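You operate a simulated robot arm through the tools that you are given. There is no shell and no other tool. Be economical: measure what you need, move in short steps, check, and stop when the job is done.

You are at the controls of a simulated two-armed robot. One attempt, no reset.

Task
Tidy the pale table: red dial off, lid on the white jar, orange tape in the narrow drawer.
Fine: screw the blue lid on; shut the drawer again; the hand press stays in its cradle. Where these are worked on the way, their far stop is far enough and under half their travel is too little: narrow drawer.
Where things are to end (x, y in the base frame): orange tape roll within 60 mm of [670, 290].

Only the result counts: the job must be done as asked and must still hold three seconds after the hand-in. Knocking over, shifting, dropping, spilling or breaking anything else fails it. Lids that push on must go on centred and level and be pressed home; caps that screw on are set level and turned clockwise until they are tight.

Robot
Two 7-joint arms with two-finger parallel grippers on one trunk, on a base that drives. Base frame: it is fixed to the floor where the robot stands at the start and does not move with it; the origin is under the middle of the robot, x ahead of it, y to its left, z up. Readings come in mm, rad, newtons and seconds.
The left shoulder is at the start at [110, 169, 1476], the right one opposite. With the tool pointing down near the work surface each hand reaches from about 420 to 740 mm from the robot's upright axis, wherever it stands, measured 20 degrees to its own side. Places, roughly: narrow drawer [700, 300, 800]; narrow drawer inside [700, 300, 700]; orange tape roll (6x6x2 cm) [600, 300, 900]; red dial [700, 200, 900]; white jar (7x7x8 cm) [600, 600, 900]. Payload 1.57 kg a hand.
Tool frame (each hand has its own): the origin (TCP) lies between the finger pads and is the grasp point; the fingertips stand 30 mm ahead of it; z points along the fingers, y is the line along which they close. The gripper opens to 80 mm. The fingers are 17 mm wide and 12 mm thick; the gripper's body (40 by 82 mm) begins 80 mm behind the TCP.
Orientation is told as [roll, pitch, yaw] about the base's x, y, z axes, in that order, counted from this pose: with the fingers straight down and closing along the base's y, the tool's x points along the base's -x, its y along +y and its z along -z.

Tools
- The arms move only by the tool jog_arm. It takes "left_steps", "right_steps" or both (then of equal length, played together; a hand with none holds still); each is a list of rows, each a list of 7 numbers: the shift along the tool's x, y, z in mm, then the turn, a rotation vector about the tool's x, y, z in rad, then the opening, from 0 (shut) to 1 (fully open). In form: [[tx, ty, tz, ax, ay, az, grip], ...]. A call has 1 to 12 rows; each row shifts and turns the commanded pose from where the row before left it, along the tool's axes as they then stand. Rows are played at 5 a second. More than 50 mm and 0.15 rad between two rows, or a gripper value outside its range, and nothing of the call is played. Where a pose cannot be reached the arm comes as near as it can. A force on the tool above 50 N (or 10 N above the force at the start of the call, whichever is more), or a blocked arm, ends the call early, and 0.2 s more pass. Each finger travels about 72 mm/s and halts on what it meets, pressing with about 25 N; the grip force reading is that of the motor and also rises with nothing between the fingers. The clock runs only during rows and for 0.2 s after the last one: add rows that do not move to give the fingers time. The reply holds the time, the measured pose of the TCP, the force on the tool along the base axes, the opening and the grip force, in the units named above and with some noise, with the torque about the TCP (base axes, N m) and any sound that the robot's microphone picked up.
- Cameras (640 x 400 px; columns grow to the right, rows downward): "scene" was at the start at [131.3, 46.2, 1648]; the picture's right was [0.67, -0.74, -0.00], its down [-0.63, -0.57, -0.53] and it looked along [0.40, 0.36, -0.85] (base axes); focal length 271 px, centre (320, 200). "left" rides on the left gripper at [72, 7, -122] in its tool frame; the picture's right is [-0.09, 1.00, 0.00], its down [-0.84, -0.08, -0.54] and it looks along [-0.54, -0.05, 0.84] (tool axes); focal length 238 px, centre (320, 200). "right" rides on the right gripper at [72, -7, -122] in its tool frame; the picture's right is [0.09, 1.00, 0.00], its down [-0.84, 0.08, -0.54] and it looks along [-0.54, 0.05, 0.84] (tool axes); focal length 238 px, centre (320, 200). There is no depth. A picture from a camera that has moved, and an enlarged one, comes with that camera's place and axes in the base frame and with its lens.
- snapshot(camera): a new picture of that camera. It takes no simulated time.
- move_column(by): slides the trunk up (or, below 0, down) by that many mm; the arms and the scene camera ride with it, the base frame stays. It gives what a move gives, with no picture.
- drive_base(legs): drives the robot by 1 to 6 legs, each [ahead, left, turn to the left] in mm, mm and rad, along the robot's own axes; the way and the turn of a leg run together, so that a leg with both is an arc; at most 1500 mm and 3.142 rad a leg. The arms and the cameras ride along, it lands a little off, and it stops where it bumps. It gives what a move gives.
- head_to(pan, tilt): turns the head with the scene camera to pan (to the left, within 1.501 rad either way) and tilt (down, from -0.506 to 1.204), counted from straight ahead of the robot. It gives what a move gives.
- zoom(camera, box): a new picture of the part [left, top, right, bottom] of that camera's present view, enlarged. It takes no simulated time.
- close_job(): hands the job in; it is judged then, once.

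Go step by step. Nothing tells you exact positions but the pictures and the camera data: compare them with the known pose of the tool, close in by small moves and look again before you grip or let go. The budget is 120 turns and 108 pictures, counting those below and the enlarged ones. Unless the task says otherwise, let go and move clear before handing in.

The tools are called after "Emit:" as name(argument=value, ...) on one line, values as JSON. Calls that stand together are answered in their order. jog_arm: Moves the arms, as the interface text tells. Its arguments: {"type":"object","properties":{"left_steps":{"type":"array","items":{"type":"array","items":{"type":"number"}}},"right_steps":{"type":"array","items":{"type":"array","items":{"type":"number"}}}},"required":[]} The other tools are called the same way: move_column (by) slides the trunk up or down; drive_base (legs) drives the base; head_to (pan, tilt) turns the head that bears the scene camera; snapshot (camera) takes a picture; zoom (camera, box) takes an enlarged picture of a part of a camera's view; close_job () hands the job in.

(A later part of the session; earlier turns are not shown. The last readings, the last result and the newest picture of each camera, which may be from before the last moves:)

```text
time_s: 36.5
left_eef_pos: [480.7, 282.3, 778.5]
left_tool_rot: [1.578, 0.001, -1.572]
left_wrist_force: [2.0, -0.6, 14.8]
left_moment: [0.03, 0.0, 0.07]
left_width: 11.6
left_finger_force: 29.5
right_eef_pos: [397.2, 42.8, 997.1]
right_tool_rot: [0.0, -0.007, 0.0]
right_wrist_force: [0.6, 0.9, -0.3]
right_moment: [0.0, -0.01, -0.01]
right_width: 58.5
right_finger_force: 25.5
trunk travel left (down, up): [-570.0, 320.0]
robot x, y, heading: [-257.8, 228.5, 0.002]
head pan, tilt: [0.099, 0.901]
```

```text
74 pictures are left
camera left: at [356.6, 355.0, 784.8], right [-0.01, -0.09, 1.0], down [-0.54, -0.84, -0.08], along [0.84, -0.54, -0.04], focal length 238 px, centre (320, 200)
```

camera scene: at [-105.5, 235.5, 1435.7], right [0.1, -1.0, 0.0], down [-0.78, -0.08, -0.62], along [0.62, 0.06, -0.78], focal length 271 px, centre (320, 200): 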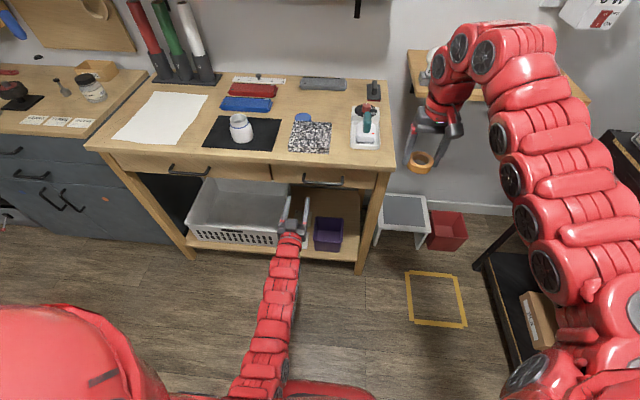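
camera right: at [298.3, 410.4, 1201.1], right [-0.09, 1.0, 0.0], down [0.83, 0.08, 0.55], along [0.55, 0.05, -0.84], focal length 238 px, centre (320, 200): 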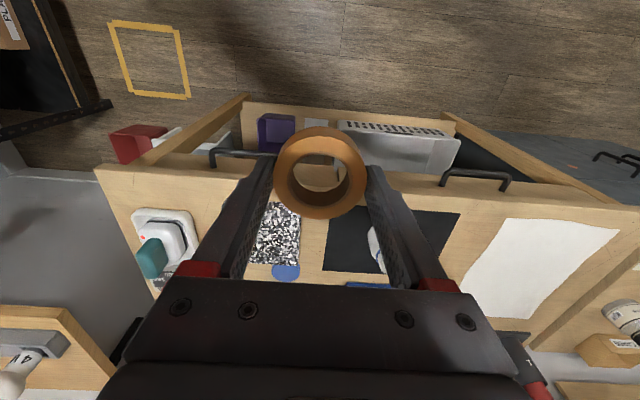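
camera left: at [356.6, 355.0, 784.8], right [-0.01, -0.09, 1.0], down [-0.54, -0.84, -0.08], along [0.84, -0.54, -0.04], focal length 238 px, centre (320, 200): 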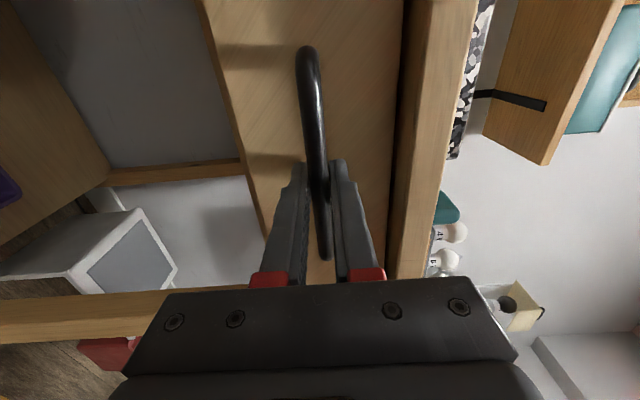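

The bar is gripped (12 mm). I pull by driving back.

Emit:
drive_base(legs=[[-100, 0, 0]])

Emit:
snapshot(camera="scene")

```text
time_s: 37.6
left_eef_pos: [377.6, 282.3, 779.8]
left_tool_rot: [1.576, 0.0, -1.57]
left_wrist_force: [0.5, 0.4, 16.8]
left_moment: [0.04, -0.11, 0.84]
left_width: 11.6
left_finger_force: 29.6
right_eef_pos: [295.7, 41.7, 999.0]
right_tool_rot: [-0.001, -0.009, -0.002]
right_wrist_force: [0.5, -0.2, 0.0]
right_moment: [-0.02, 0.0, -0.03]
right_width: 58.4
right_finger_force: 25.0
trunk travel left (down, up): [-570.0, 320.0]
robot x, y, heading: [-362.1, 228.3, -0.001]
head pan, tilt: [0.099, 0.901]
```

```text
73 pictures are left
camera scene: at [-208.2, 234.8, 1436.2], right [0.1, -1.0, 0.0], down [-0.78, -0.08, -0.62], along [0.62, 0.06, -0.78], focal length 271 px, centre (320, 200)
```

scene: 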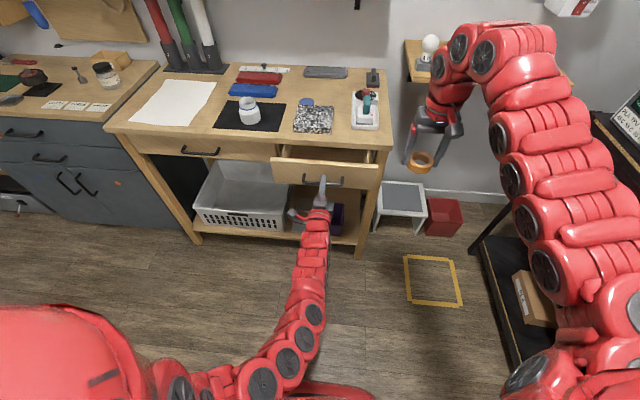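

Drawer opens. Continue pulling further, toward its stop.

Emit:
drive_base(legs=[[-80, 0, 0]])

Emit:
drive_base(legs=[[-60, 0, 0]])

Emit:
snapshot(camera="scene")

Emit:
snapshot(camera="left")

```text
time_s: 38.7
left_eef_pos: [298.5, 283.6, 778.6]
left_tool_rot: [1.575, -0.001, -1.572]
left_wrist_force: [0.5, -3.8, 12.7]
left_moment: [0.04, -0.09, 0.77]
left_width: 11.8
left_finger_force: 29.1
right_eef_pos: [215.5, 40.7, 998.3]
right_tool_rot: [0.0, -0.009, -0.001]
right_wrist_force: [1.0, 0.2, 0.3]
right_moment: [0.0, 0.01, 0.01]
right_width: 58.6
right_finger_force: 25.2
trunk travel left (down, up): [-570.0, 320.0]
robot x, y, heading: [-440.0, 223.0, 0.0]
head pan, tilt: [0.099, 0.901]
```

```text
time_s: 39.6
left_eef_pos: [239.3, 282.4, 779.1]
left_tool_rot: [1.577, 0.001, -1.571]
left_wrist_force: [0.3, -2.9, 10.2]
left_moment: [0.05, -0.1, 0.85]
left_width: 11.6
left_finger_force: 28.9
right_eef_pos: [157.2, 40.9, 998.2]
right_tool_rot: [0.001, -0.011, -0.001]
right_wrist_force: [-0.5, 0.1, -0.4]
right_moment: [-0.01, -0.04, -0.01]
right_width: 58.6
right_finger_force: 24.8
trunk travel left (down, up): [-570.0, 320.0]
robot x, y, heading: [-498.7, 231.0, -0.007]
head pan, tilt: [0.099, 0.901]
```

```text
72 pictures are left
camera scene: at [-346.7, 234.4, 1436.1], right [0.1, -1.0, 0.0], down [-0.78, -0.08, -0.62], along [0.62, 0.06, -0.78], focal length 271 px, centre (320, 200)
```

scene: 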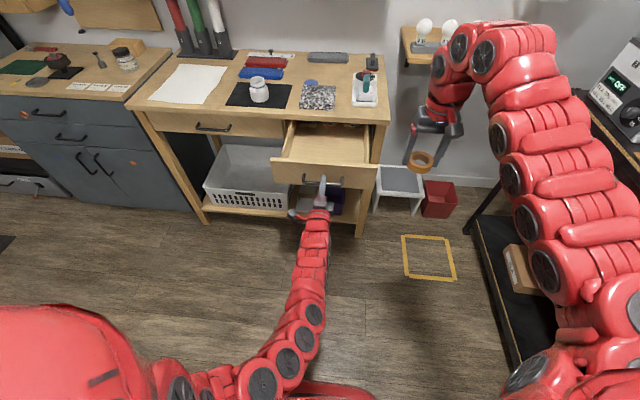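

```text
71 pictures are left
camera left: at [117.1, 355.0, 784.9], right [-0.01, -0.09, 1.0], down [-0.54, -0.84, -0.08], along [0.84, -0.54, -0.04], focal length 238 px, centre (320, 200)
```

left: 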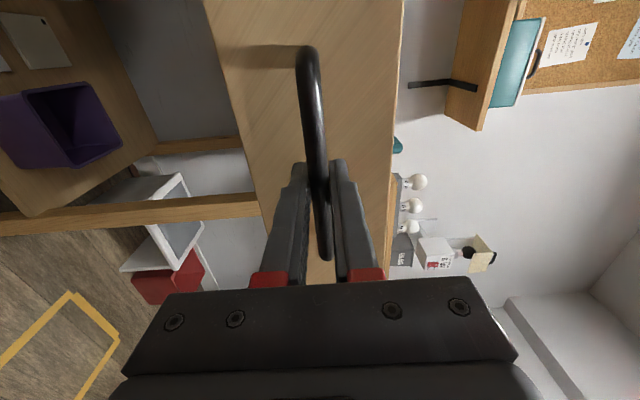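

Emit:
drive_base(legs=[[-40, 0, 0]])

Emit:
zoom(camera="scene", box=[220, 50, 420, 230])

```text
time_s: 40.5
left_eef_pos: [199.1, 282.3, 778.4]
left_tool_rot: [1.576, -0.001, -1.568]
left_wrist_force: [-0.4, -4.8, 8.8]
left_moment: [0.13, -0.1, 0.82]
left_width: 11.6
left_finger_force: 29.2
right_eef_pos: [118.0, 40.7, 999.5]
right_tool_rot: [0.001, -0.011, 0.002]
right_wrist_force: [-0.8, 0.0, 0.1]
right_moment: [-0.01, -0.05, 0.01]
right_width: 58.4
right_finger_force: 24.8
trunk travel left (down, up): [-570.0, 320.0]
robot x, y, heading: [-541.2, 232.3, -0.002]
head pan, tilt: [0.099, 0.901]
```

```text
2.22 times, centred on (320, 140) of scene
camera zoom: at [-386.8, 234.2, 1436.2], right [0.1, -1.0, 0.0], down [-0.78, -0.08, -0.62], along [0.62, 0.06, -0.78], focal length 602 px, centre (320, 333)
```

zoom: 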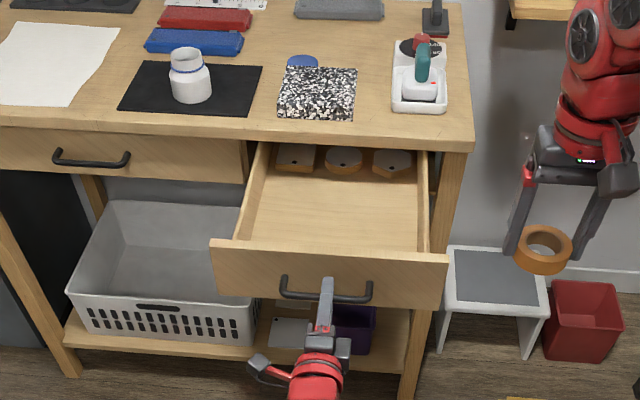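

Drawer is out about 282 mm, with small wooden pieces at its back. I release the handle, back off and move the left hand up and aside.

Emit:
jog_arm(left_steps=[[0, 0, 0, 0, 0, 0, 0.3], [0, 0, 0, 0, 0, 0, 0.6], [0, 0, 0, 0, 0, 0, 0.6], [0, 0, -30, 0, 0, 0, 0.6], [0, 0, -35, 0, 0, 0, 0.6], [0, 0, -35, 0, 0, 0, 0.6], [38, 25, 0, 0, 0, 0, 0.6], [38, 25, 0, 0, 0, 0, 0.6], [38, 25, 0, 0, 0, 0, 0.6], [38, 25, 0, 0, 0, 0, 0.6], [38, 25, 0, 0, 0, 0, 0.6], [38, 25, 0, 0, 0, 0, 0.6]])

Emit:
snapshot(camera="scene")

```text
time_s: 43.1
left_eef_pos: [99.8, 512.7, 925.3]
left_tool_rot: [1.571, -0.003, -1.57]
left_wrist_force: [0.1, -0.9, 0.9]
left_moment: [0.0, 0.03, 0.01]
left_width: 47.9
left_finger_force: 0.1
right_eef_pos: [121.0, 40.8, 997.7]
right_tool_rot: [0.001, -0.007, 0.0]
right_wrist_force: [0.5, 0.2, -0.4]
right_moment: [0.03, 0.03, 0.01]
right_width: 58.4
right_finger_force: 25.7
trunk travel left (down, up): [-570.0, 320.0]
robot x, y, heading: [-534.5, 225.7, 0.002]
head pan, tilt: [0.099, 0.901]
```

```text
69 pictures are left
camera scene: at [-383.6, 235.5, 1435.7], right [0.1, -1.0, 0.0], down [-0.78, -0.08, -0.62], along [0.62, 0.06, -0.78], focal length 271 px, centre (320, 200)
```

scene: 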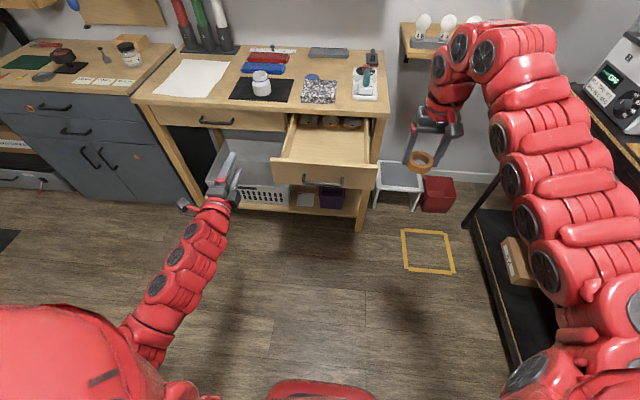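

Emit:
drive_base(legs=[[268, 0, 0]])

Emit:
jog_arm(right_steps=[[0, 45, 0, 0, 0, 0, 0.6], [0, 45, 0, 0, 0, 0, 0.6], [0, 45, 0, 0, 0, 0, 0.6], [0, 45, 0, 0, 0, 0, 0.6], [0, 45, 0, 0, 0, 0, 0.6], [0, 22, 0, 0, 0, 0, 0.6], [0, 0, 0, 0, 0, 0, 0.6]])

Emit:
snapshot(camera="right")

Emit:
snapshot(camera="scene")

```text
time_s: 45.0
left_eef_pos: [368.1, 513.2, 925.3]
left_tool_rot: [1.573, -0.002, -1.568]
left_wrist_force: [0.3, -0.5, -0.4]
left_moment: [0.0, 0.01, -0.02]
left_width: 48.4
left_finger_force: 0.0
right_eef_pos: [388.0, 42.7, 996.6]
right_tool_rot: [0.0, -0.005, 0.002]
right_wrist_force: [0.2, -0.3, -0.4]
right_moment: [0.0, -0.01, 0.0]
right_width: 58.2
right_finger_force: 24.6
trunk travel left (down, up): [-570.0, 320.0]
robot x, y, heading: [-272.0, 226.1, 0.001]
head pan, tilt: [0.099, 0.901]
```

```text
time_s: 46.6
left_eef_pos: [366.9, 513.5, 925.5]
left_tool_rot: [1.574, -0.001, -1.567]
left_wrist_force: [-0.9, -0.2, -0.3]
left_moment: [-0.02, 0.0, 0.04]
left_width: 47.8
left_finger_force: 0.1
right_eef_pos: [386.6, 290.2, 997.8]
right_tool_rot: [0.002, -0.007, 0.001]
right_wrist_force: [0.7, 0.3, 0.0]
right_moment: [0.01, -0.05, -0.01]
right_width: 58.3
right_finger_force: 24.8
trunk travel left (down, up): [-570.0, 320.0]
robot x, y, heading: [-270.9, 228.5, 0.005]
head pan, tilt: [0.099, 0.901]
```

```text
68 pictures are left
camera right: at [313.1, 283.9, 1118.2], right [-0.09, 1.0, 0.0], down [0.83, 0.08, 0.55], along [0.55, 0.05, -0.84], focal length 238 px, centre (320, 200)
```

right: 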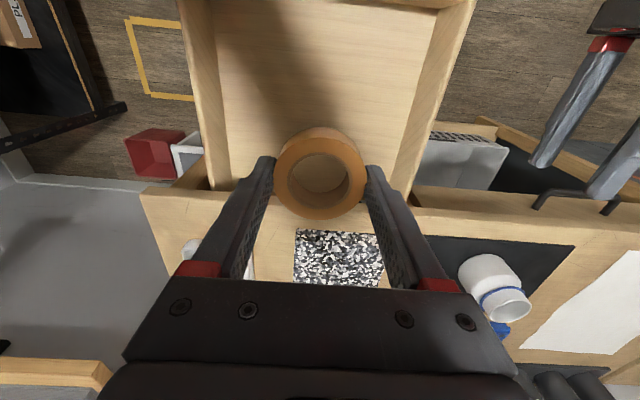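

```text
67 pictures are left
camera scene: at [-116.4, 235.3, 1435.7], right [0.1, -0.99, 0.0], down [-0.78, -0.08, -0.62], along [0.62, 0.06, -0.78], focal length 271 px, centre (320, 200)
```

scene: 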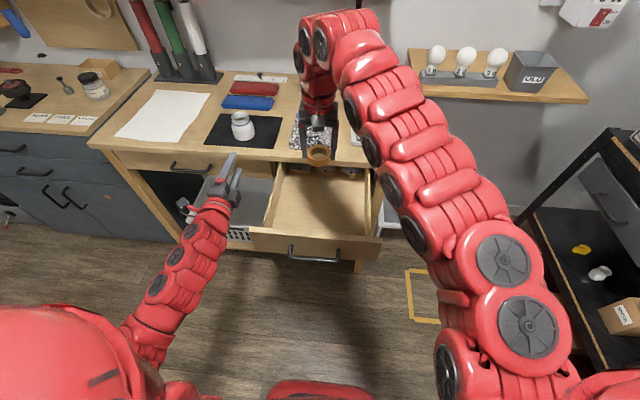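

Right hand is over the drawer spot matching [670,290] when closed. Lowering.

Emit:
jog_arm(right_steps=[[0, 0, 40, 0, 0, 0, 0.6], [0, 0, 40, 0, 0, 0, 0.6], [0, 0, 40, 0, 0, 0, 0.6], [0, 0, 40, 0, 0, 0, 0.6], [0, 0, 35, 0, 0, 0, 0.6], [0, 0, 0, 0, 0, 0, 0.6]])

Emit:
snapshot(camera="right")

```text
time_s: 48.0
left_eef_pos: [366.5, 513.3, 925.8]
left_tool_rot: [1.575, 0.0, -1.568]
left_wrist_force: [0.8, 0.1, 0.5]
left_moment: [0.02, 0.02, -0.01]
left_width: 48.1
left_finger_force: 0.0
right_eef_pos: [388.2, 290.2, 802.6]
right_tool_rot: [0.0, -0.009, 0.001]
right_wrist_force: [0.2, 0.2, -1.1]
right_moment: [0.01, -0.01, 0.01]
right_width: 58.4
right_finger_force: 25.1
trunk travel left (down, up): [-570.0, 320.0]
robot x, y, heading: [-274.9, 229.6, 0.005]
head pan, tilt: [0.099, 0.901]
```

```text
66 pictures are left
camera right: at [315.0, 284.5, 923.4], right [-0.09, 1.0, 0.0], down [0.83, 0.08, 0.55], along [0.55, 0.05, -0.84], focal length 238 px, centre (320, 200)
```

right: 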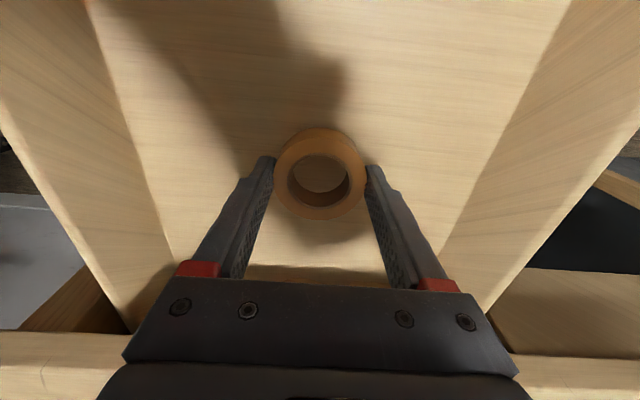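

Emit:
jog_arm(right_steps=[[0, 0, 8, 0, 0, 0, 0.6], [0, 0, 8, 0, 0, 0, 0.6], [0, 0, 6, 0, 0, 0, 0.6], [0, 0, 0, 0, 0, 0, 0.6]])

Emit:
snapshot(camera="right")

```text
time_s: 49.0
left_eef_pos: [365.6, 512.8, 926.4]
left_tool_rot: [1.573, -0.003, -1.566]
left_wrist_force: [-0.9, 0.0, 0.1]
left_moment: [-0.02, 0.03, 0.02]
left_width: 47.9
left_finger_force: 0.1
right_eef_pos: [388.0, 289.9, 780.4]
right_tool_rot: [0.0, -0.007, 0.001]
right_wrist_force: [-0.2, 0.8, -0.7]
right_moment: [0.01, 0.0, -0.01]
right_width: 58.3
right_finger_force: 25.1
trunk travel left (down, up): [-570.0, 320.0]
robot x, y, heading: [-277.4, 224.7, 0.004]
head pan, tilt: [0.099, 0.901]
```

```text
65 pictures are left
camera right: at [315.4, 284.3, 901.5], right [-0.09, 1.0, 0.0], down [0.83, 0.08, 0.55], along [0.55, 0.05, -0.84], focal length 238 px, centre (320, 200)
```

right: 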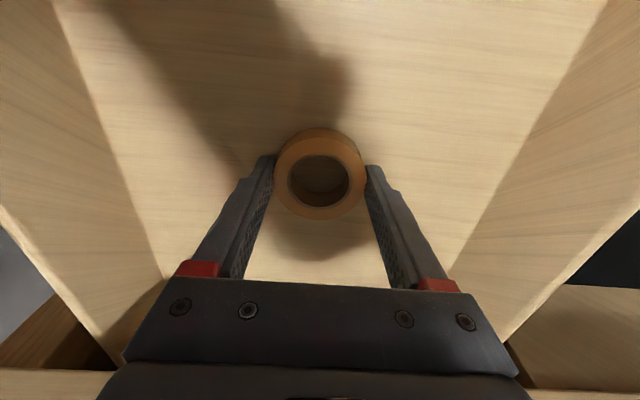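

Emit:
jog_arm(right_steps=[[0, 0, 6, 0, 0, 0, 0.6], [0, 0, 6, 0, 0, 0, 0.6], [0, 0, 5, 0, 0, 0, 0.6], [0, 0, 0, 0, 0, 0, 0.6]])

Emit:
snapshot(camera="right")

```text
time_s: 49.8
left_eef_pos: [365.7, 514.0, 926.2]
left_tool_rot: [1.575, -0.003, -1.568]
left_wrist_force: [0.2, -0.2, 0.1]
left_moment: [0.01, 0.01, 0.01]
left_width: 47.9
left_finger_force: 0.2
right_eef_pos: [393.2, 288.7, 775.3]
right_tool_rot: [-0.001, -0.028, 0.001]
right_wrist_force: [2.3, -1.2, 36.6]
right_moment: [-0.75, 0.5, 0.2]
right_width: 58.4
right_finger_force: 25.1
trunk travel left (down, up): [-570.0, 320.0]
robot x, y, heading: [-270.9, 228.1, 0.001]
head pan, tilt: [0.099, 0.901]
stopped in row 3 (right hand): the force on the tool passed its limit at 56 N (the readings are from after the stop); the commanded pose is now the measured one
```

```text
64 pictures are left
camera right: at [317.9, 283.7, 895.0], right [-0.09, 1.0, 0.0], down [0.82, 0.08, 0.56], along [0.56, 0.05, -0.83], focal length 238 px, centre (320, 200)
```

right: 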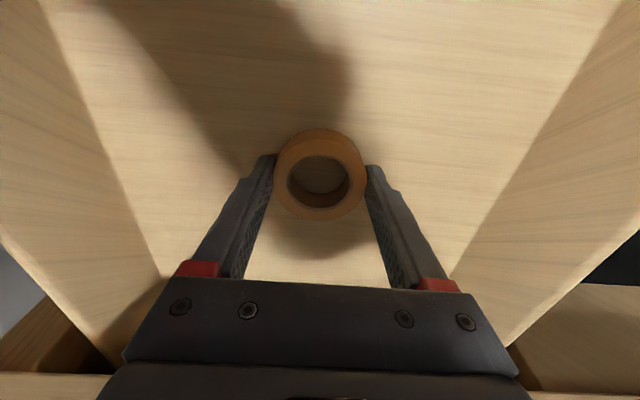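

Contact with the drawer floor. I ease off 2 mm, open, and rise.

Emit:
jog_arm(right_steps=[[2, 0, -2, 0, 0.02, 0, 0.6], [0, 0, 0, 0, 0, 0, 0.6]])

Emit:
jog_arm(right_steps=[[0, 0, 0, 0, 0, 0, 0.8], [0, 0, 0, 0, 0, 0, 0.95], [0, 0, 0, 0, 0, 0, 0.95], [0, 0, -30, 0, 0, 0, 0.95], [0, 0, -40, 0, 0, 0, 0.95], [0, 0, -40, 0, 0, 0, 0.95], [0, 0, -40, 0, 0, 0, 0.95], [0, 0, -40, 0, 0, 0, 0.95]])

Emit:
snapshot(camera="right")

```text
time_s: 50.4
left_eef_pos: [365.1, 513.1, 926.4]
left_tool_rot: [1.576, 0.0, -1.569]
left_wrist_force: [-0.9, 0.1, 0.7]
left_moment: [0.03, 0.03, -0.01]
left_width: 48.0
left_finger_force: 0.0
right_eef_pos: [389.0, 290.4, 776.0]
right_tool_rot: [0.004, -0.003, 0.002]
right_wrist_force: [0.3, -2.5, 30.2]
right_moment: [-0.54, -0.36, -0.06]
right_width: 58.3
right_finger_force: 24.7
trunk travel left (down, up): [-570.0, 320.0]
robot x, y, heading: [-272.8, 228.6, 0.001]
head pan, tilt: [0.099, 0.901]
```

```text
time_s: 52.1
left_eef_pos: [365.9, 514.0, 925.4]
left_tool_rot: [1.574, -0.002, -1.568]
left_wrist_force: [-0.5, -0.2, -0.7]
left_moment: [0.01, 0.0, 0.01]
left_width: 47.9
left_finger_force: 0.0
right_eef_pos: [390.2, 289.7, 964.0]
right_tool_rot: [0.0, 0.003, 0.0]
right_wrist_force: [-0.6, 0.1, 0.0]
right_moment: [0.01, 0.01, 0.0]
right_width: 75.8
right_finger_force: 0.0
trunk travel left (down, up): [-570.0, 320.0]
robot x, y, heading: [-273.2, 226.5, 0.001]
head pan, tilt: [0.099, 0.901]
```

```text
63 pictures are left
camera right: at [318.6, 284.4, 1085.1], right [-0.09, 1.0, 0.0], down [0.84, 0.08, 0.54], along [0.54, 0.05, -0.84], focal length 238 px, centre (320, 200)
```

right: 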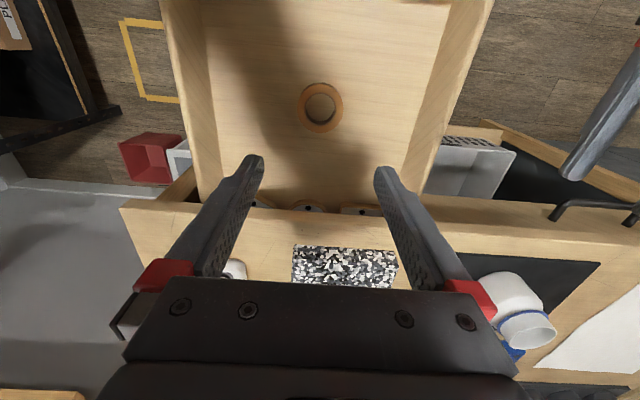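

The tape lies flat in the drawer. I swing the right arm aside, drive back, and bring the left hand back to the handle.

Emit:
jog_arm(right_steps=[[0, -45, -10, 0, 0, 0, 0.9], [0, -45, -10, 0, 0, 0, 0.9], [0, -45, -10, 0, 0, 0, 0.9], [0, -45, 0, 0, 0, 0, 0.9], [0, -45, 0, 0, 0, 0, 0.9], [0, -25, 0, 0, 0, 0, 0.9]])

Emit:
drive_base(legs=[[-267, 0, 0]])

Emit:
jog_arm(left_steps=[[-38, -25, 0, 0, 0, 0, 0.6], [-38, -25, 0, 0, 0, 0, 0.6], [-38, -25, 0, 0, 0, 0, 0.6], [-38, -25, 0, 0, 0, 0, 0.6], [-38, -25, 0, 0, 0, 0, 0.6], [-38, -22, 0, 0, 0, 0, 0.6], [0, 0, 20, 0, 0, 0, 0.6], [0, 0, 20, 0, 0, 0, 0.6], [0, 0, 0, 0, 0, 0, 0.6]])

Emit:
snapshot(camera="left")

```text
time_s: 53.5
left_eef_pos: [367.4, 513.0, 925.4]
left_tool_rot: [1.575, -0.003, -1.568]
left_wrist_force: [1.4, 0.3, 0.2]
left_moment: [0.0, 0.01, -0.01]
left_width: 48.0
left_finger_force: 0.0
right_eef_pos: [391.4, 39.9, 991.9]
right_tool_rot: [0.002, 0.004, 0.002]
right_wrist_force: [-0.3, -0.8, -0.1]
right_moment: [0.01, 0.02, 0.01]
right_width: 71.9
right_finger_force: 0.0
trunk travel left (down, up): [-570.0, 320.0]
robot x, y, heading: [-271.1, 224.8, -0.002]
head pan, tilt: [0.099, 0.901]
```

```text
time_s: 55.4
left_eef_pos: [100.2, 514.5, 925.7]
left_tool_rot: [1.575, -0.002, -1.565]
left_wrist_force: [-0.3, 0.3, 0.7]
left_moment: [-0.01, 0.0, -0.01]
left_width: 47.8
left_finger_force: 0.0
right_eef_pos: [124.6, 41.2, 992.7]
right_tool_rot: [0.0, 0.003, 0.004]
right_wrist_force: [0.2, 0.2, -0.6]
right_moment: [0.03, -0.01, 0.03]
right_width: 72.1
right_finger_force: 0.1
trunk travel left (down, up): [-570.0, 320.0]
robot x, y, heading: [-538.4, 225.6, 0.003]
head pan, tilt: [0.099, 0.901]
```

```text
time_s: 57.4
left_eef_pos: [141.5, 286.0, 779.8]
left_tool_rot: [1.576, -0.002, -1.565]
left_wrist_force: [0.6, -0.2, 0.0]
left_moment: [-0.03, 0.04, 0.02]
left_width: 48.0
left_finger_force: 0.0
right_eef_pos: [125.3, 41.6, 991.2]
right_tool_rot: [0.0, 0.001, 0.003]
right_wrist_force: [0.0, 0.1, 0.1]
right_moment: [0.01, 0.01, 0.02]
right_width: 71.9
right_finger_force: 0.1
trunk travel left (down, up): [-570.0, 320.0]
robot x, y, heading: [-535.7, 226.8, -0.002]
head pan, tilt: [0.099, 0.901]
```

```text
62 pictures are left
camera left: at [19.3, 358.1, 785.2], right [0.0, -0.09, 1.0], down [-0.54, -0.84, -0.08], along [0.84, -0.54, -0.05], focal length 238 px, centre (320, 200)
```

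left: 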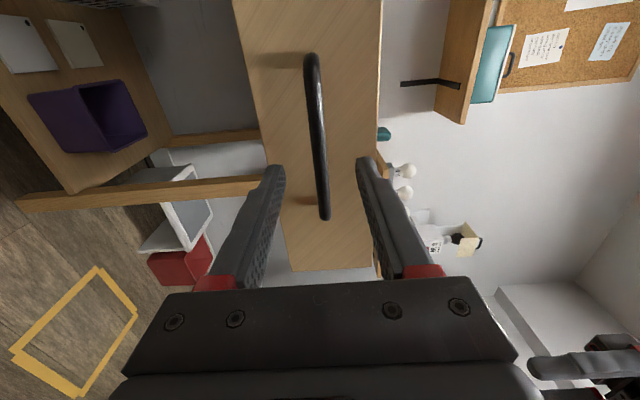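

Emit:
jog_arm(left_steps=[[0, 0, 20, 0, 0, 0, 0.6], [0, 0, 20, 0, 0, 0, 0.6], [0, 0, 18, 0, 0, 0, 0.6], [0, 0, 0, 0, 0, 0, 0.4], [0, 0, 0, 0, 0, 0, 0.2], [0, 0, 0, 0, 0, 0, 0.05], [0, 0, 0, 0, 0, 0, 0], [0, 0, 0, 0, 0, 0, 0]])

Emit:
drive_base(legs=[[130, 0, 0]])

Emit:
snapshot(camera="scene")

```text
time_s: 59.2
left_eef_pos: [199.6, 286.6, 779.1]
left_tool_rot: [1.574, -0.002, -1.566]
left_wrist_force: [0.2, 0.3, -1.9]
left_moment: [0.04, 0.0, -0.03]
left_width: 11.7
left_finger_force: 28.6
right_eef_pos: [124.2, 41.2, 992.1]
right_tool_rot: [0.001, 0.004, 0.003]
right_wrist_force: [1.6, -1.1, -0.4]
right_moment: [0.04, 0.01, -0.01]
right_width: 72.0
right_finger_force: 0.1
trunk travel left (down, up): [-570.0, 320.0]
robot x, y, heading: [-539.5, 229.2, 0.007]
head pan, tilt: [0.099, 0.901]
```

```text
time_s: 60.5
left_eef_pos: [330.4, 287.4, 778.6]
left_tool_rot: [1.574, -0.002, -1.567]
left_wrist_force: [0.4, 3.2, 1.8]
left_moment: [0.12, 0.07, -0.02]
left_width: 11.7
left_finger_force: 28.7
right_eef_pos: [253.8, 40.3, 991.0]
right_tool_rot: [0.0, 0.002, 0.003]
right_wrist_force: [1.2, -0.2, -0.9]
right_moment: [0.03, 0.01, 0.03]
right_width: 72.0
right_finger_force: 0.0
trunk travel left (down, up): [-570.0, 320.0]
robot x, y, heading: [-404.7, 228.4, 0.002]
head pan, tilt: [0.099, 0.901]
```

```text
61 pictures are left
camera scene: at [-252.5, 235.7, 1435.5], right [0.1, -0.99, 0.0], down [-0.78, -0.08, -0.62], along [0.62, 0.06, -0.78], focal length 271 px, centre (320, 200)
```

scene: 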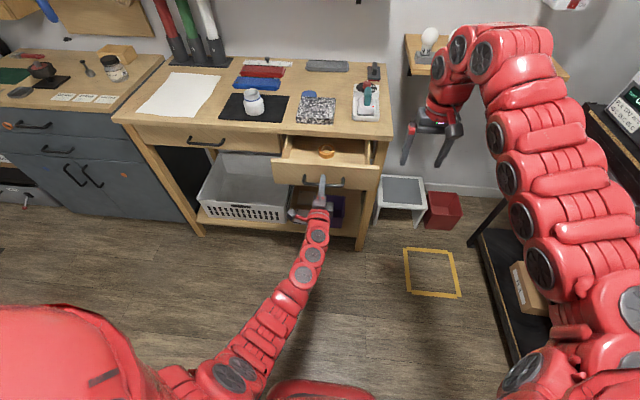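

Emit:
drive_base(legs=[[140, 0, 0]])

Emit:
jog_arm(left_steps=[[0, 0, 5, 0, 0, 0, 0], [0, 0, 5, 0, 0, 0, 0], [0, 0, 4, 0, 0, 0, 0], [0, 0, 3, 0, 0, 0, 0]])

Emit:
zoom(camera="scene", box=[220, 100, 420, 240])

Emit:
snapshot(camera="left")

```text
time_s: 61.8
left_eef_pos: [468.4, 287.1, 778.8]
left_tool_rot: [1.575, -0.001, -1.569]
left_wrist_force: [-0.3, -2.5, -2.7]
left_moment: [0.08, 0.09, -0.13]
left_width: 11.8
left_finger_force: 29.6
right_eef_pos: [392.5, 39.9, 991.9]
right_tool_rot: [0.002, 0.003, 0.001]
right_wrist_force: [1.2, -0.7, -0.4]
right_moment: [0.0, 0.03, 0.05]
right_width: 72.0
right_finger_force: 0.0
trunk travel left (down, up): [-570.0, 320.0]
robot x, y, heading: [-267.6, 230.6, 0.002]
head pan, tilt: [0.099, 0.901]
```

```text
time_s: 62.8
left_eef_pos: [484.0, 287.2, 779.5]
left_tool_rot: [1.571, 0.0, -1.567]
left_wrist_force: [-1.6, -0.9, -5.7]
left_moment: [0.06, 0.0, -0.52]
left_width: 11.5
left_finger_force: 29.0
right_eef_pos: [392.8, 40.9, 991.8]
right_tool_rot: [0.004, 0.004, 0.001]
right_wrist_force: [-0.9, -0.1, 0.4]
right_moment: [-0.01, 0.01, -0.03]
right_width: 72.1
right_finger_force: 0.1
trunk travel left (down, up): [-570.0, 320.0]
robot x, y, heading: [-271.6, 224.9, 0.005]
head pan, tilt: [0.099, 0.901]
```

```text
2.86 times, centred on (320, 170) of scene
camera zoom: at [-115.0, 235.6, 1435.6], right [0.1, -0.99, 0.0], down [-0.78, -0.08, -0.62], along [0.62, 0.06, -0.78], focal length 774 px, centre (320, 286)
```

zoom: 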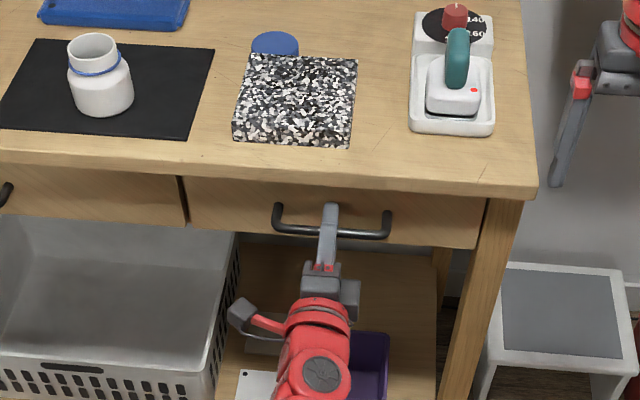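

```text
59 pictures are left
camera left: at [361.4, 358.4, 785.4], right [0.0, -0.09, 1.0], down [-0.54, -0.84, -0.08], along [0.84, -0.54, -0.05], focal length 238 px, centre (320, 200)
```

left: 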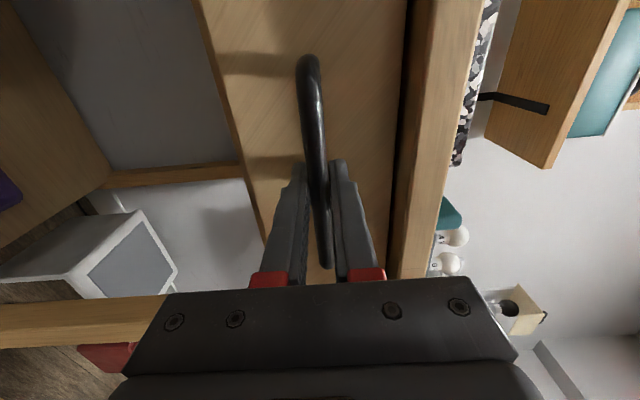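

Emit:
jog_arm(left_steps=[[0, 0, 4, 0, 0, 0, 0], [0, 0, 4, 0, 0, 0, 0], [0, 0, 4, 0, 0, 0, 0], [0, 0, 0, 0, 0, 0, 0]])

```text
time_s: 63.5
left_eef_pos: [487.2, 287.9, 779.0]
left_tool_rot: [1.574, -0.003, -1.57]
left_wrist_force: [-19.5, 2.8, 2.1]
left_moment: [-0.08, -0.55, -0.29]
left_width: 11.5
left_finger_force: 29.0
right_eef_pos: [387.8, 42.2, 993.9]
right_tool_rot: [0.0, 0.001, 0.004]
right_wrist_force: [-0.1, 0.6, -0.8]
right_moment: [0.03, -0.01, 0.01]
right_width: 72.0
right_finger_force: 0.0
trunk travel left (down, up): [-570.0, 320.0]
robot x, y, heading: [-274.2, 230.4, 0.005]
head pan, tilt: [0.099, 0.901]
stopped in row 3 (left hand): the force on the tool passed its limit at 88 N (the readings are from after the stop); the commanded pose is now the measured one
```

Drawer is fully shut. I release the handle and back off, then lift the left hand.

Emit:
jog_arm(left_steps=[[0, 0, -2, 0, 0, 0, 0.05], [0, 0, 0, 0, 0, 0, 0.3], [0, 0, 0, 0, 0, 0, 0.6], [0, 0, 0, 0, 0, 0, 0.6], [0, 0, -30, 0, 0, 0, 0.6], [0, 0, -40, 0, 0, 0, 0.6], [0, 0, -40, 0, 0, 0, 0.6], [20, 42, 0, 0, 0, 0, 0.6], [20, 42, 0, 0, 0, 0, 0.6], [20, 42, 0, 0, 0, 0, 0.6], [20, 42, 0, 0, 0, 0, 0.6], [20, 42, 0, 0, 0, 0, 0.6]], right_steps=[[0, 0, 0, 0, 0, 0, 0.9], [0, 0, 0, 0, 0, 0, 0.9], [0, 0, 0, 0, 0, 0, 0.9], [0, 0, 0, 0, 0, 0, 0.9], [0, 0, -20, 0, 0, 0, 0.9], [0, 0, -20, 0, 0, 0, 0.9], [0, 0, -20, 0, 0, 0, 0.9], [0, 0, -20, 0, 0, 0, 0.9], [0, 0, -20, 0, 0, 0, 0.9], [0, 0, 0, 0, 0, 0, 0.9], [0, 0, 0, 0, 0, 0, 0.9], [0, 0, 0, 0, 0, 0, 0.9]])

Emit:
snapshot(camera="scene")

```text
time_s: 66.1
left_eef_pos: [377.0, 385.6, 987.0]
left_tool_rot: [1.57, -0.002, -1.57]
left_wrist_force: [-0.4, 0.1, 0.0]
left_moment: [0.02, -0.02, -0.01]
left_width: 48.0
left_finger_force: 0.1
right_eef_pos: [414.8, 42.4, 1018.2]
right_tool_rot: [0.003, 0.003, 0.005]
right_wrist_force: [-0.5, 0.1, -0.4]
right_moment: [0.0, -0.03, 0.0]
right_width: 72.2
right_finger_force: 0.1
right hand out of reach, approached as far as the arm can: row 5, 6, 7, 8, 9
trunk travel left (down, up): [-570.0, 320.0]
robot x, y, heading: [-268.3, 228.6, 0.001]
head pan, tilt: [0.099, 0.901]
```

```text
58 pictures are left
camera scene: at [-116.9, 236.1, 1435.7], right [0.1, -0.99, 0.0], down [-0.78, -0.08, -0.62], along [0.62, 0.06, -0.78], focal length 271 px, centre (320, 200)
```

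scene: 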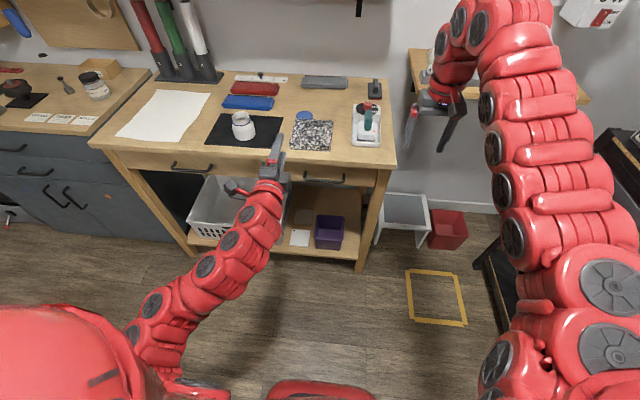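

Emit:
move_column(by=100)

Emit:
jog_arm(left_steps=[[0, 0, 0, 0, 0, -0.143, 0.6], [0, 0, 0, 0, 0, -0.143, 0.6], [0, 0, 0, 0, 0, -0.143, 0.6], [0, 0, 0, 0, 0, -0.143, 0.6], [0, 0, 0, 0, 0, -0.143, 0.6], [0, 0, 0, 0, 0, -0.143, 0.6], [0, 0, 0, 0, 0, -0.143, 0.6], [0, 0, 0, 0, 0, -0.143, 0.6], [0, 0, 0, 0, 0, -0.143, 0.6], [0, 0, 0, 0, 0, -0.143, 0.6], [0, 0, 0, 0, 0, -0.141, 0.6]])

Emit:
jog_arm(left_steps=[[0, 0, 0, 0, 0.143, 0, 0.8], [0, 0, 0, 0, 0.143, 0, 0.8], [0, 0, 0, 0, 0.143, 0, 0.8], [0, 0, 0, 0, 0.143, 0, 0.8], [0, 0, 0, 0, 0.143, 0, 0.8], [0, 0, 0, 0, 0.143, 0, 0.8], [0, 0, 0, 0, 0.143, 0, 0.8], [0, 0, 0, 0, 0.143, 0, 0.8], [0, 0, 0, 0, 0.143, 0, 0.8], [0, 0, 0, 0, 0.143, 0, 0.8], [0, 0, 0, 0, 0.141, 0, 0.8]])

Emit:
snapshot(camera="left")

```text
time_s: 67.4
left_eef_pos: [376.4, 386.5, 1086.3]
left_tool_rot: [1.569, -0.002, -1.569]
left_wrist_force: [-0.4, -0.1, -0.3]
left_moment: [0.01, -0.03, 0.02]
left_width: 48.2
left_finger_force: 0.0
right_eef_pos: [416.3, 40.8, 1118.0]
right_tool_rot: [0.002, 0.001, 0.005]
right_wrist_force: [0.2, -0.5, 0.7]
right_moment: [0.03, 0.02, 0.01]
right_width: 71.9
right_finger_force: 0.0
trunk travel left (down, up): [-670.0, 220.0]
robot x, y, heading: [-266.0, 229.1, 0.004]
head pan, tilt: [0.099, 0.901]
```

```text
time_s: 69.8
left_eef_pos: [377.9, 385.6, 1086.9]
left_tool_rot: [-1.285, -1.566, 1.288]
left_wrist_force: [-0.8, -0.6, -0.7]
left_moment: [0.0, 0.02, 0.01]
left_width: 48.1
left_finger_force: 0.1
right_eef_pos: [416.3, 41.2, 1119.7]
right_tool_rot: [0.002, 0.0, 0.004]
right_wrist_force: [-0.4, 0.5, 0.0]
right_moment: [-0.01, -0.03, 0.05]
right_width: 71.9
right_finger_force: 0.1
trunk travel left (down, up): [-670.0, 220.0]
robot x, y, heading: [-270.6, 227.2, 0.005]
head pan, tilt: [0.099, 0.901]
```

```text
time_s: 72.2
left_eef_pos: [381.1, 378.3, 1021.7]
left_tool_rot: [0.012, -0.403, 0.004]
left_wrist_force: [1.2, 1.2, -0.2]
left_moment: [-0.01, -0.01, -0.02]
left_width: 64.2
left_finger_force: 0.1
left hand out of reach, approached as far as the arm can: row 2, 8, 9, 10, 11
right_eef_pos: [416.9, 40.3, 1119.7]
right_tool_rot: [0.003, 0.004, 0.002]
right_wrist_force: [0.8, -0.1, 1.4]
right_moment: [0.01, 0.01, -0.01]
right_width: 71.9
right_finger_force: 0.1
trunk travel left (down, up): [-670.0, 220.0]
robot x, y, heading: [-270.7, 225.4, 0.004]
head pan, tilt: [0.099, 0.901]
```

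```text
57 pictures are left
camera left: at [266.8, 383.1, 1105.8], right [0.08, 1.0, 0.05], down [0.56, -0.08, 0.83], along [0.83, -0.04, -0.56], focal length 238 px, centre (320, 200)
```

left: 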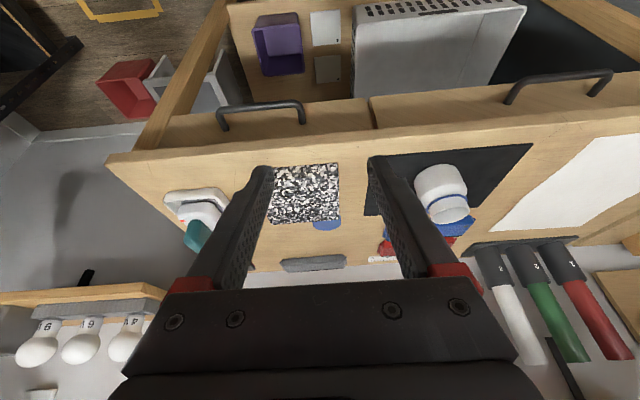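

Emit:
jog_arm(left_steps=[[-6, 10, 20, 0, 0.1, 0, 0.8], [-5, 10, 20, 0, 0.1, 0, 0.8], [-4, 10, 20, 0, 0.1, 0, 0.8], [-3, 10, 10, 0, 0.1, 0, 0.8], [0, 0, 0, 0, 0, 0, 0.8]])

```text
time_s: 73.4
left_eef_pos: [420.6, 420.4, 949.2]
left_tool_rot: [0.011, -0.004, 0.009]
left_wrist_force: [0.1, -0.1, 0.0]
left_moment: [-0.01, -0.05, 0.02]
left_width: 64.0
left_finger_force: 0.0
left hand out of reach, approached as far as the arm can: row 1
right_eef_pos: [415.8, 40.8, 1119.7]
right_tool_rot: [0.002, 0.002, 0.005]
right_wrist_force: [-0.3, 0.0, -0.6]
right_moment: [-0.01, -0.01, 0.02]
right_width: 72.1
right_finger_force: 0.1
trunk travel left (down, up): [-670.0, 220.0]
robot x, y, heading: [-274.2, 230.2, 0.003]
head pan, tilt: [0.099, 0.901]
```

Emit:
jog_arm(left_steps=[[0, -20, -20, 0.011, 0, 0.009, 0.8], [0, -20, -20, 0, 0, 0, 0.8], [0, -20, -20, 0, 0, 0, 0.8]])

Emit:
drive_base(legs=[[200, 0, 0], [0, 70, 0]])

Emit:
snapshot(camera="left")

Emit:
snapshot(camera="scene")

```text
time_s: 74.2
left_eef_pos: [420.7, 358.8, 1010.9]
left_tool_rot: [-0.001, -0.003, 0.0]
left_wrist_force: [-0.3, 0.0, -0.1]
left_moment: [0.0, 0.0, 0.02]
left_width: 63.8
left_finger_force: 0.1
right_eef_pos: [416.6, 40.7, 1118.4]
right_tool_rot: [0.001, 0.001, 0.004]
right_wrist_force: [-0.5, 0.2, 0.3]
right_moment: [0.0, 0.03, -0.01]
right_width: 72.1
right_finger_force: 0.1
trunk travel left (down, up): [-670.0, 220.0]
robot x, y, heading: [-271.3, 228.2, -0.003]
head pan, tilt: [0.099, 0.901]
```

```text
time_s: 76.4
left_eef_pos: [619.9, 430.4, 1010.3]
left_tool_rot: [-0.002, -0.004, 0.001]
left_wrist_force: [0.0, 0.2, 0.2]
left_moment: [-0.02, -0.01, 0.0]
left_width: 64.2
left_finger_force: 0.1
right_eef_pos: [614.9, 111.5, 1118.9]
right_tool_rot: [0.001, 0.002, 0.004]
right_wrist_force: [0.5, -0.8, 0.6]
right_moment: [-0.04, 0.03, -0.01]
right_width: 71.9
right_finger_force: 0.1
trunk travel left (down, up): [-670.0, 220.0]
robot x, y, heading: [-74.4, 297.9, 0.002]
head pan, tilt: [0.099, 0.901]
```

```text
56 pictures are left
camera left: at [546.7, 437.4, 1132.0], right [0.09, 1.0, 0.0], down [0.83, -0.08, 0.55], along [0.54, -0.05, -0.84], focal length 238 px, centre (320, 200)
```

left: 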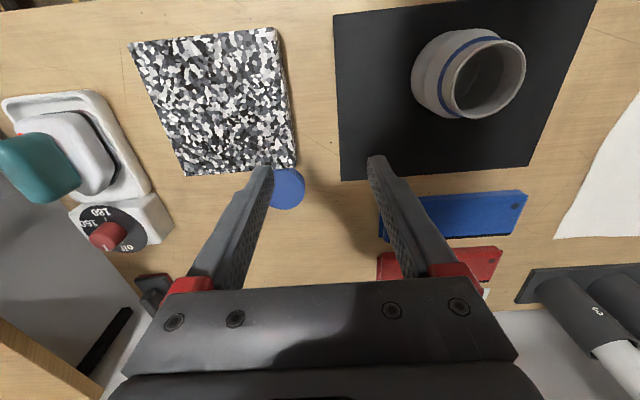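

```text
55 pictures are left
camera scene: at [82.1, 306.8, 1535.6], right [0.1, -0.99, 0.0], down [-0.78, -0.08, -0.62], along [0.62, 0.06, -0.78], focal length 271 px, centre (320, 200)
```

scene: 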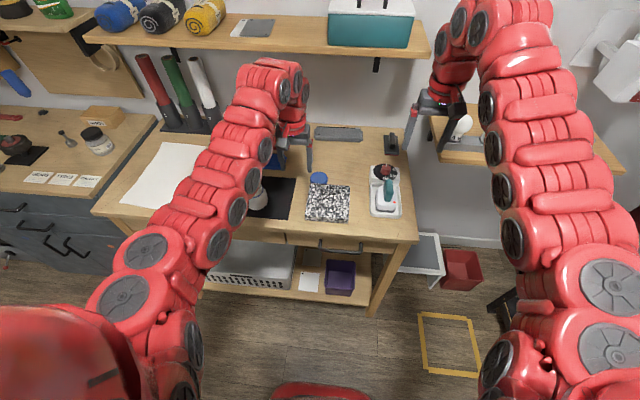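

Table top is really near z≈853 (the speckled slab is thick). Lid ≈ [695,381], jar ≈ [582,562]. I drive 100 mm ahead and look at the lid from above.

Emit:
drive_base(legs=[[100, 0, 0]])

Emit:
jog_arm(left_steps=[[20, -25, 20, 0, 0, 0, 0.9], [20, -25, 20, 0, 0, 0, 0.9], [0, 0, 20, 0, 0, 0, 0.9], [0, 0, 0, 0, 0, 0, 0.9]])

Emit:
snapshot(camera="left")

```text
time_s: 77.6
left_eef_pos: [717.5, 431.0, 1009.7]
left_tool_rot: [-0.001, -0.004, 0.0]
left_wrist_force: [-0.4, 0.0, -0.2]
left_moment: [-0.01, 0.01, -0.03]
left_width: 64.1
left_finger_force: 0.0
right_eef_pos: [711.9, 113.3, 1119.8]
right_tool_rot: [0.002, 0.002, 0.004]
right_wrist_force: [0.0, -0.6, 0.5]
right_moment: [-0.05, 0.02, -0.01]
right_width: 71.8
right_finger_force: 0.0
trunk travel left (down, up): [-670.0, 220.0]
robot x, y, heading: [25.3, 296.1, 0.002]
head pan, tilt: [0.099, 0.901]
```

```text
time_s: 78.6
left_eef_pos: [678.2, 380.8, 951.0]
left_tool_rot: [-0.002, -0.002, 0.0]
left_wrist_force: [-0.6, 0.3, -0.6]
left_moment: [-0.05, 0.02, -0.02]
left_width: 71.9
left_finger_force: 0.0
right_eef_pos: [710.8, 111.8, 1119.2]
right_tool_rot: [0.001, 0.002, 0.005]
right_wrist_force: [-0.1, 0.2, -0.7]
right_moment: [0.0, -0.03, 0.03]
right_width: 71.8
right_finger_force: 0.2
trunk travel left (down, up): [-670.0, 220.0]
robot x, y, heading: [20.6, 299.5, 0.004]
head pan, tilt: [0.099, 0.901]
```

```text
54 pictures are left
camera left: at [604.8, 387.7, 1072.2], right [0.09, 1.0, 0.0], down [0.83, -0.08, 0.55], along [0.54, -0.05, -0.84], focal length 238 px, centre (320, 200)
```

left: 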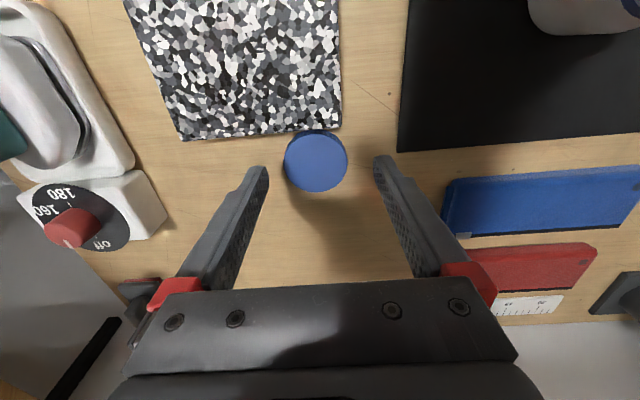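

Emit:
jog_arm(left_steps=[[-19, -4, 0, 0, 0, 0, 1], [0, 0, 23, 0, 0, 0, 1], [0, 0, 20, 0, 0, 0, 1], [0, 0, 0, 0, 0, 0, 1]])

Emit:
snapshot(camera="left")

```text
time_s: 79.6
left_eef_pos: [697.3, 376.3, 906.5]
left_tool_rot: [-0.003, -0.002, 0.001]
left_wrist_force: [0.4, -0.5, -0.5]
left_moment: [-0.01, -0.01, 0.01]
left_width: 79.8
left_finger_force: 0.1
right_eef_pos: [712.7, 112.4, 1119.7]
right_tool_rot: [0.001, 0.002, 0.004]
right_wrist_force: [-0.5, -0.2, -0.4]
right_moment: [0.01, 0.0, 0.02]
right_width: 72.0
right_finger_force: 0.0
trunk travel left (down, up): [-670.0, 220.0]
robot x, y, heading: [23.0, 296.9, 0.002]
head pan, tilt: [0.099, 0.901]
```

```text
53 pictures are left
camera left: at [624.1, 383.8, 1029.0], right [0.09, 1.0, 0.0], down [0.83, -0.08, 0.55], along [0.54, -0.05, -0.84], focal length 238 px, centre (320, 200)
```

left: 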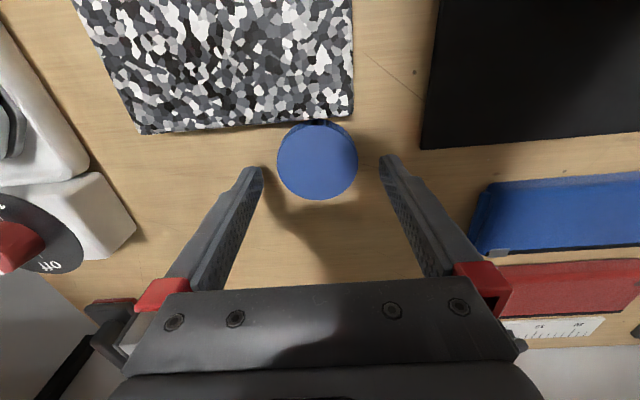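

Emit:
jog_arm(left_steps=[[1, -1, 8, 0, 0, 0, 1], [0, 0, 7, 0, 0, 0, 1], [0, 0, 0, 0, 0, 0, 1]])

Emit:
snapshot(camera="left")

```text
time_s: 80.4
left_eef_pos: [695.7, 374.7, 893.6]
left_tool_rot: [-0.001, -0.004, -0.001]
left_wrist_force: [-0.1, 0.6, 0.5]
left_moment: [0.01, 0.0, 0.04]
left_width: 79.9
left_finger_force: 0.0
right_eef_pos: [711.7, 112.3, 1119.8]
right_tool_rot: [0.002, 0.002, 0.004]
right_wrist_force: [0.6, -0.6, -0.3]
right_moment: [0.0, -0.02, 0.0]
right_width: 72.1
right_finger_force: 0.1
trunk travel left (down, up): [-670.0, 220.0]
robot x, y, heading: [24.7, 298.5, 0.002]
head pan, tilt: [0.099, 0.901]
```

```text
52 pictures are left
camera left: at [623.4, 382.2, 1014.3], right [0.09, 1.0, 0.0], down [0.83, -0.08, 0.55], along [0.54, -0.05, -0.84], focal length 238 px, centre (320, 200)
```

left: 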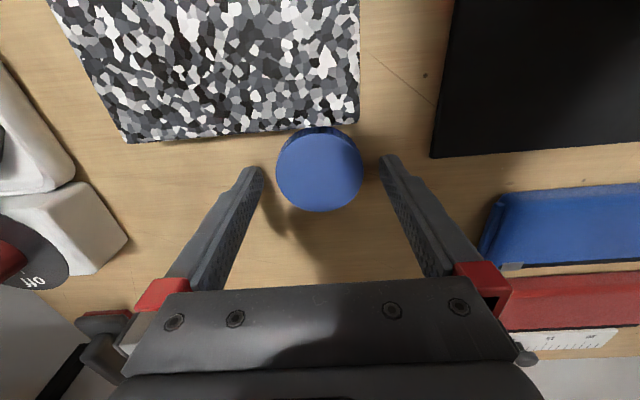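

Emit:
jog_arm(left_steps=[[0, 1, 4, 0, 0, 0, 1], [0, 0, 0, 0, 0, 0, 0.85], [0, 0, 0, 0, 0, 0, 0.7], [0, 0, 0, 0, 0, 0, 0.6], [0, 0, 0, 0, 0, 0, 0.55], [0, 0, 0, 0, 0, 0, 0.55]])

Emit:
snapshot(camera="left")

```text
time_s: 81.8
left_eef_pos: [696.1, 378.0, 889.7]
left_tool_rot: [-0.001, -0.007, 0.002]
left_wrist_force: [2.9, 9.8, 19.2]
left_moment: [0.83, 0.0, -0.1]
left_width: 55.1
left_finger_force: 25.0
right_eef_pos: [710.6, 113.6, 1120.2]
right_tool_rot: [0.001, 0.001, 0.004]
right_wrist_force: [0.0, 0.2, -0.3]
right_moment: [-0.01, 0.01, 0.01]
right_width: 72.1
right_finger_force: 0.1
trunk travel left (down, up): [-670.0, 220.0]
robot x, y, heading: [23.5, 295.7, 0.004]
head pan, tilt: [0.099, 0.901]
```

```text
51 pictures are left
camera left: at [622.4, 385.2, 1011.5], right [0.09, 1.0, 0.0], down [0.83, -0.08, 0.55], along [0.55, -0.05, -0.84], focal length 238 px, centre (320, 200)
```

left: 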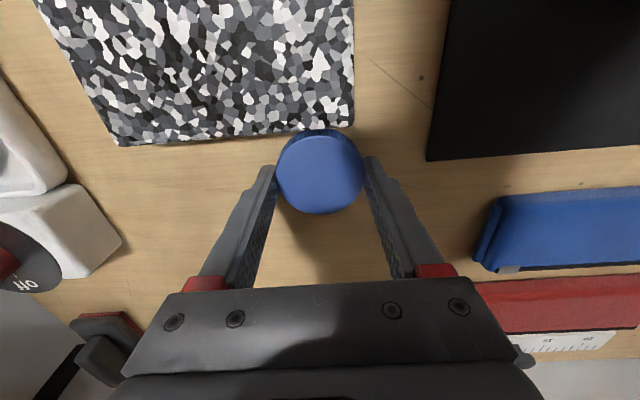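

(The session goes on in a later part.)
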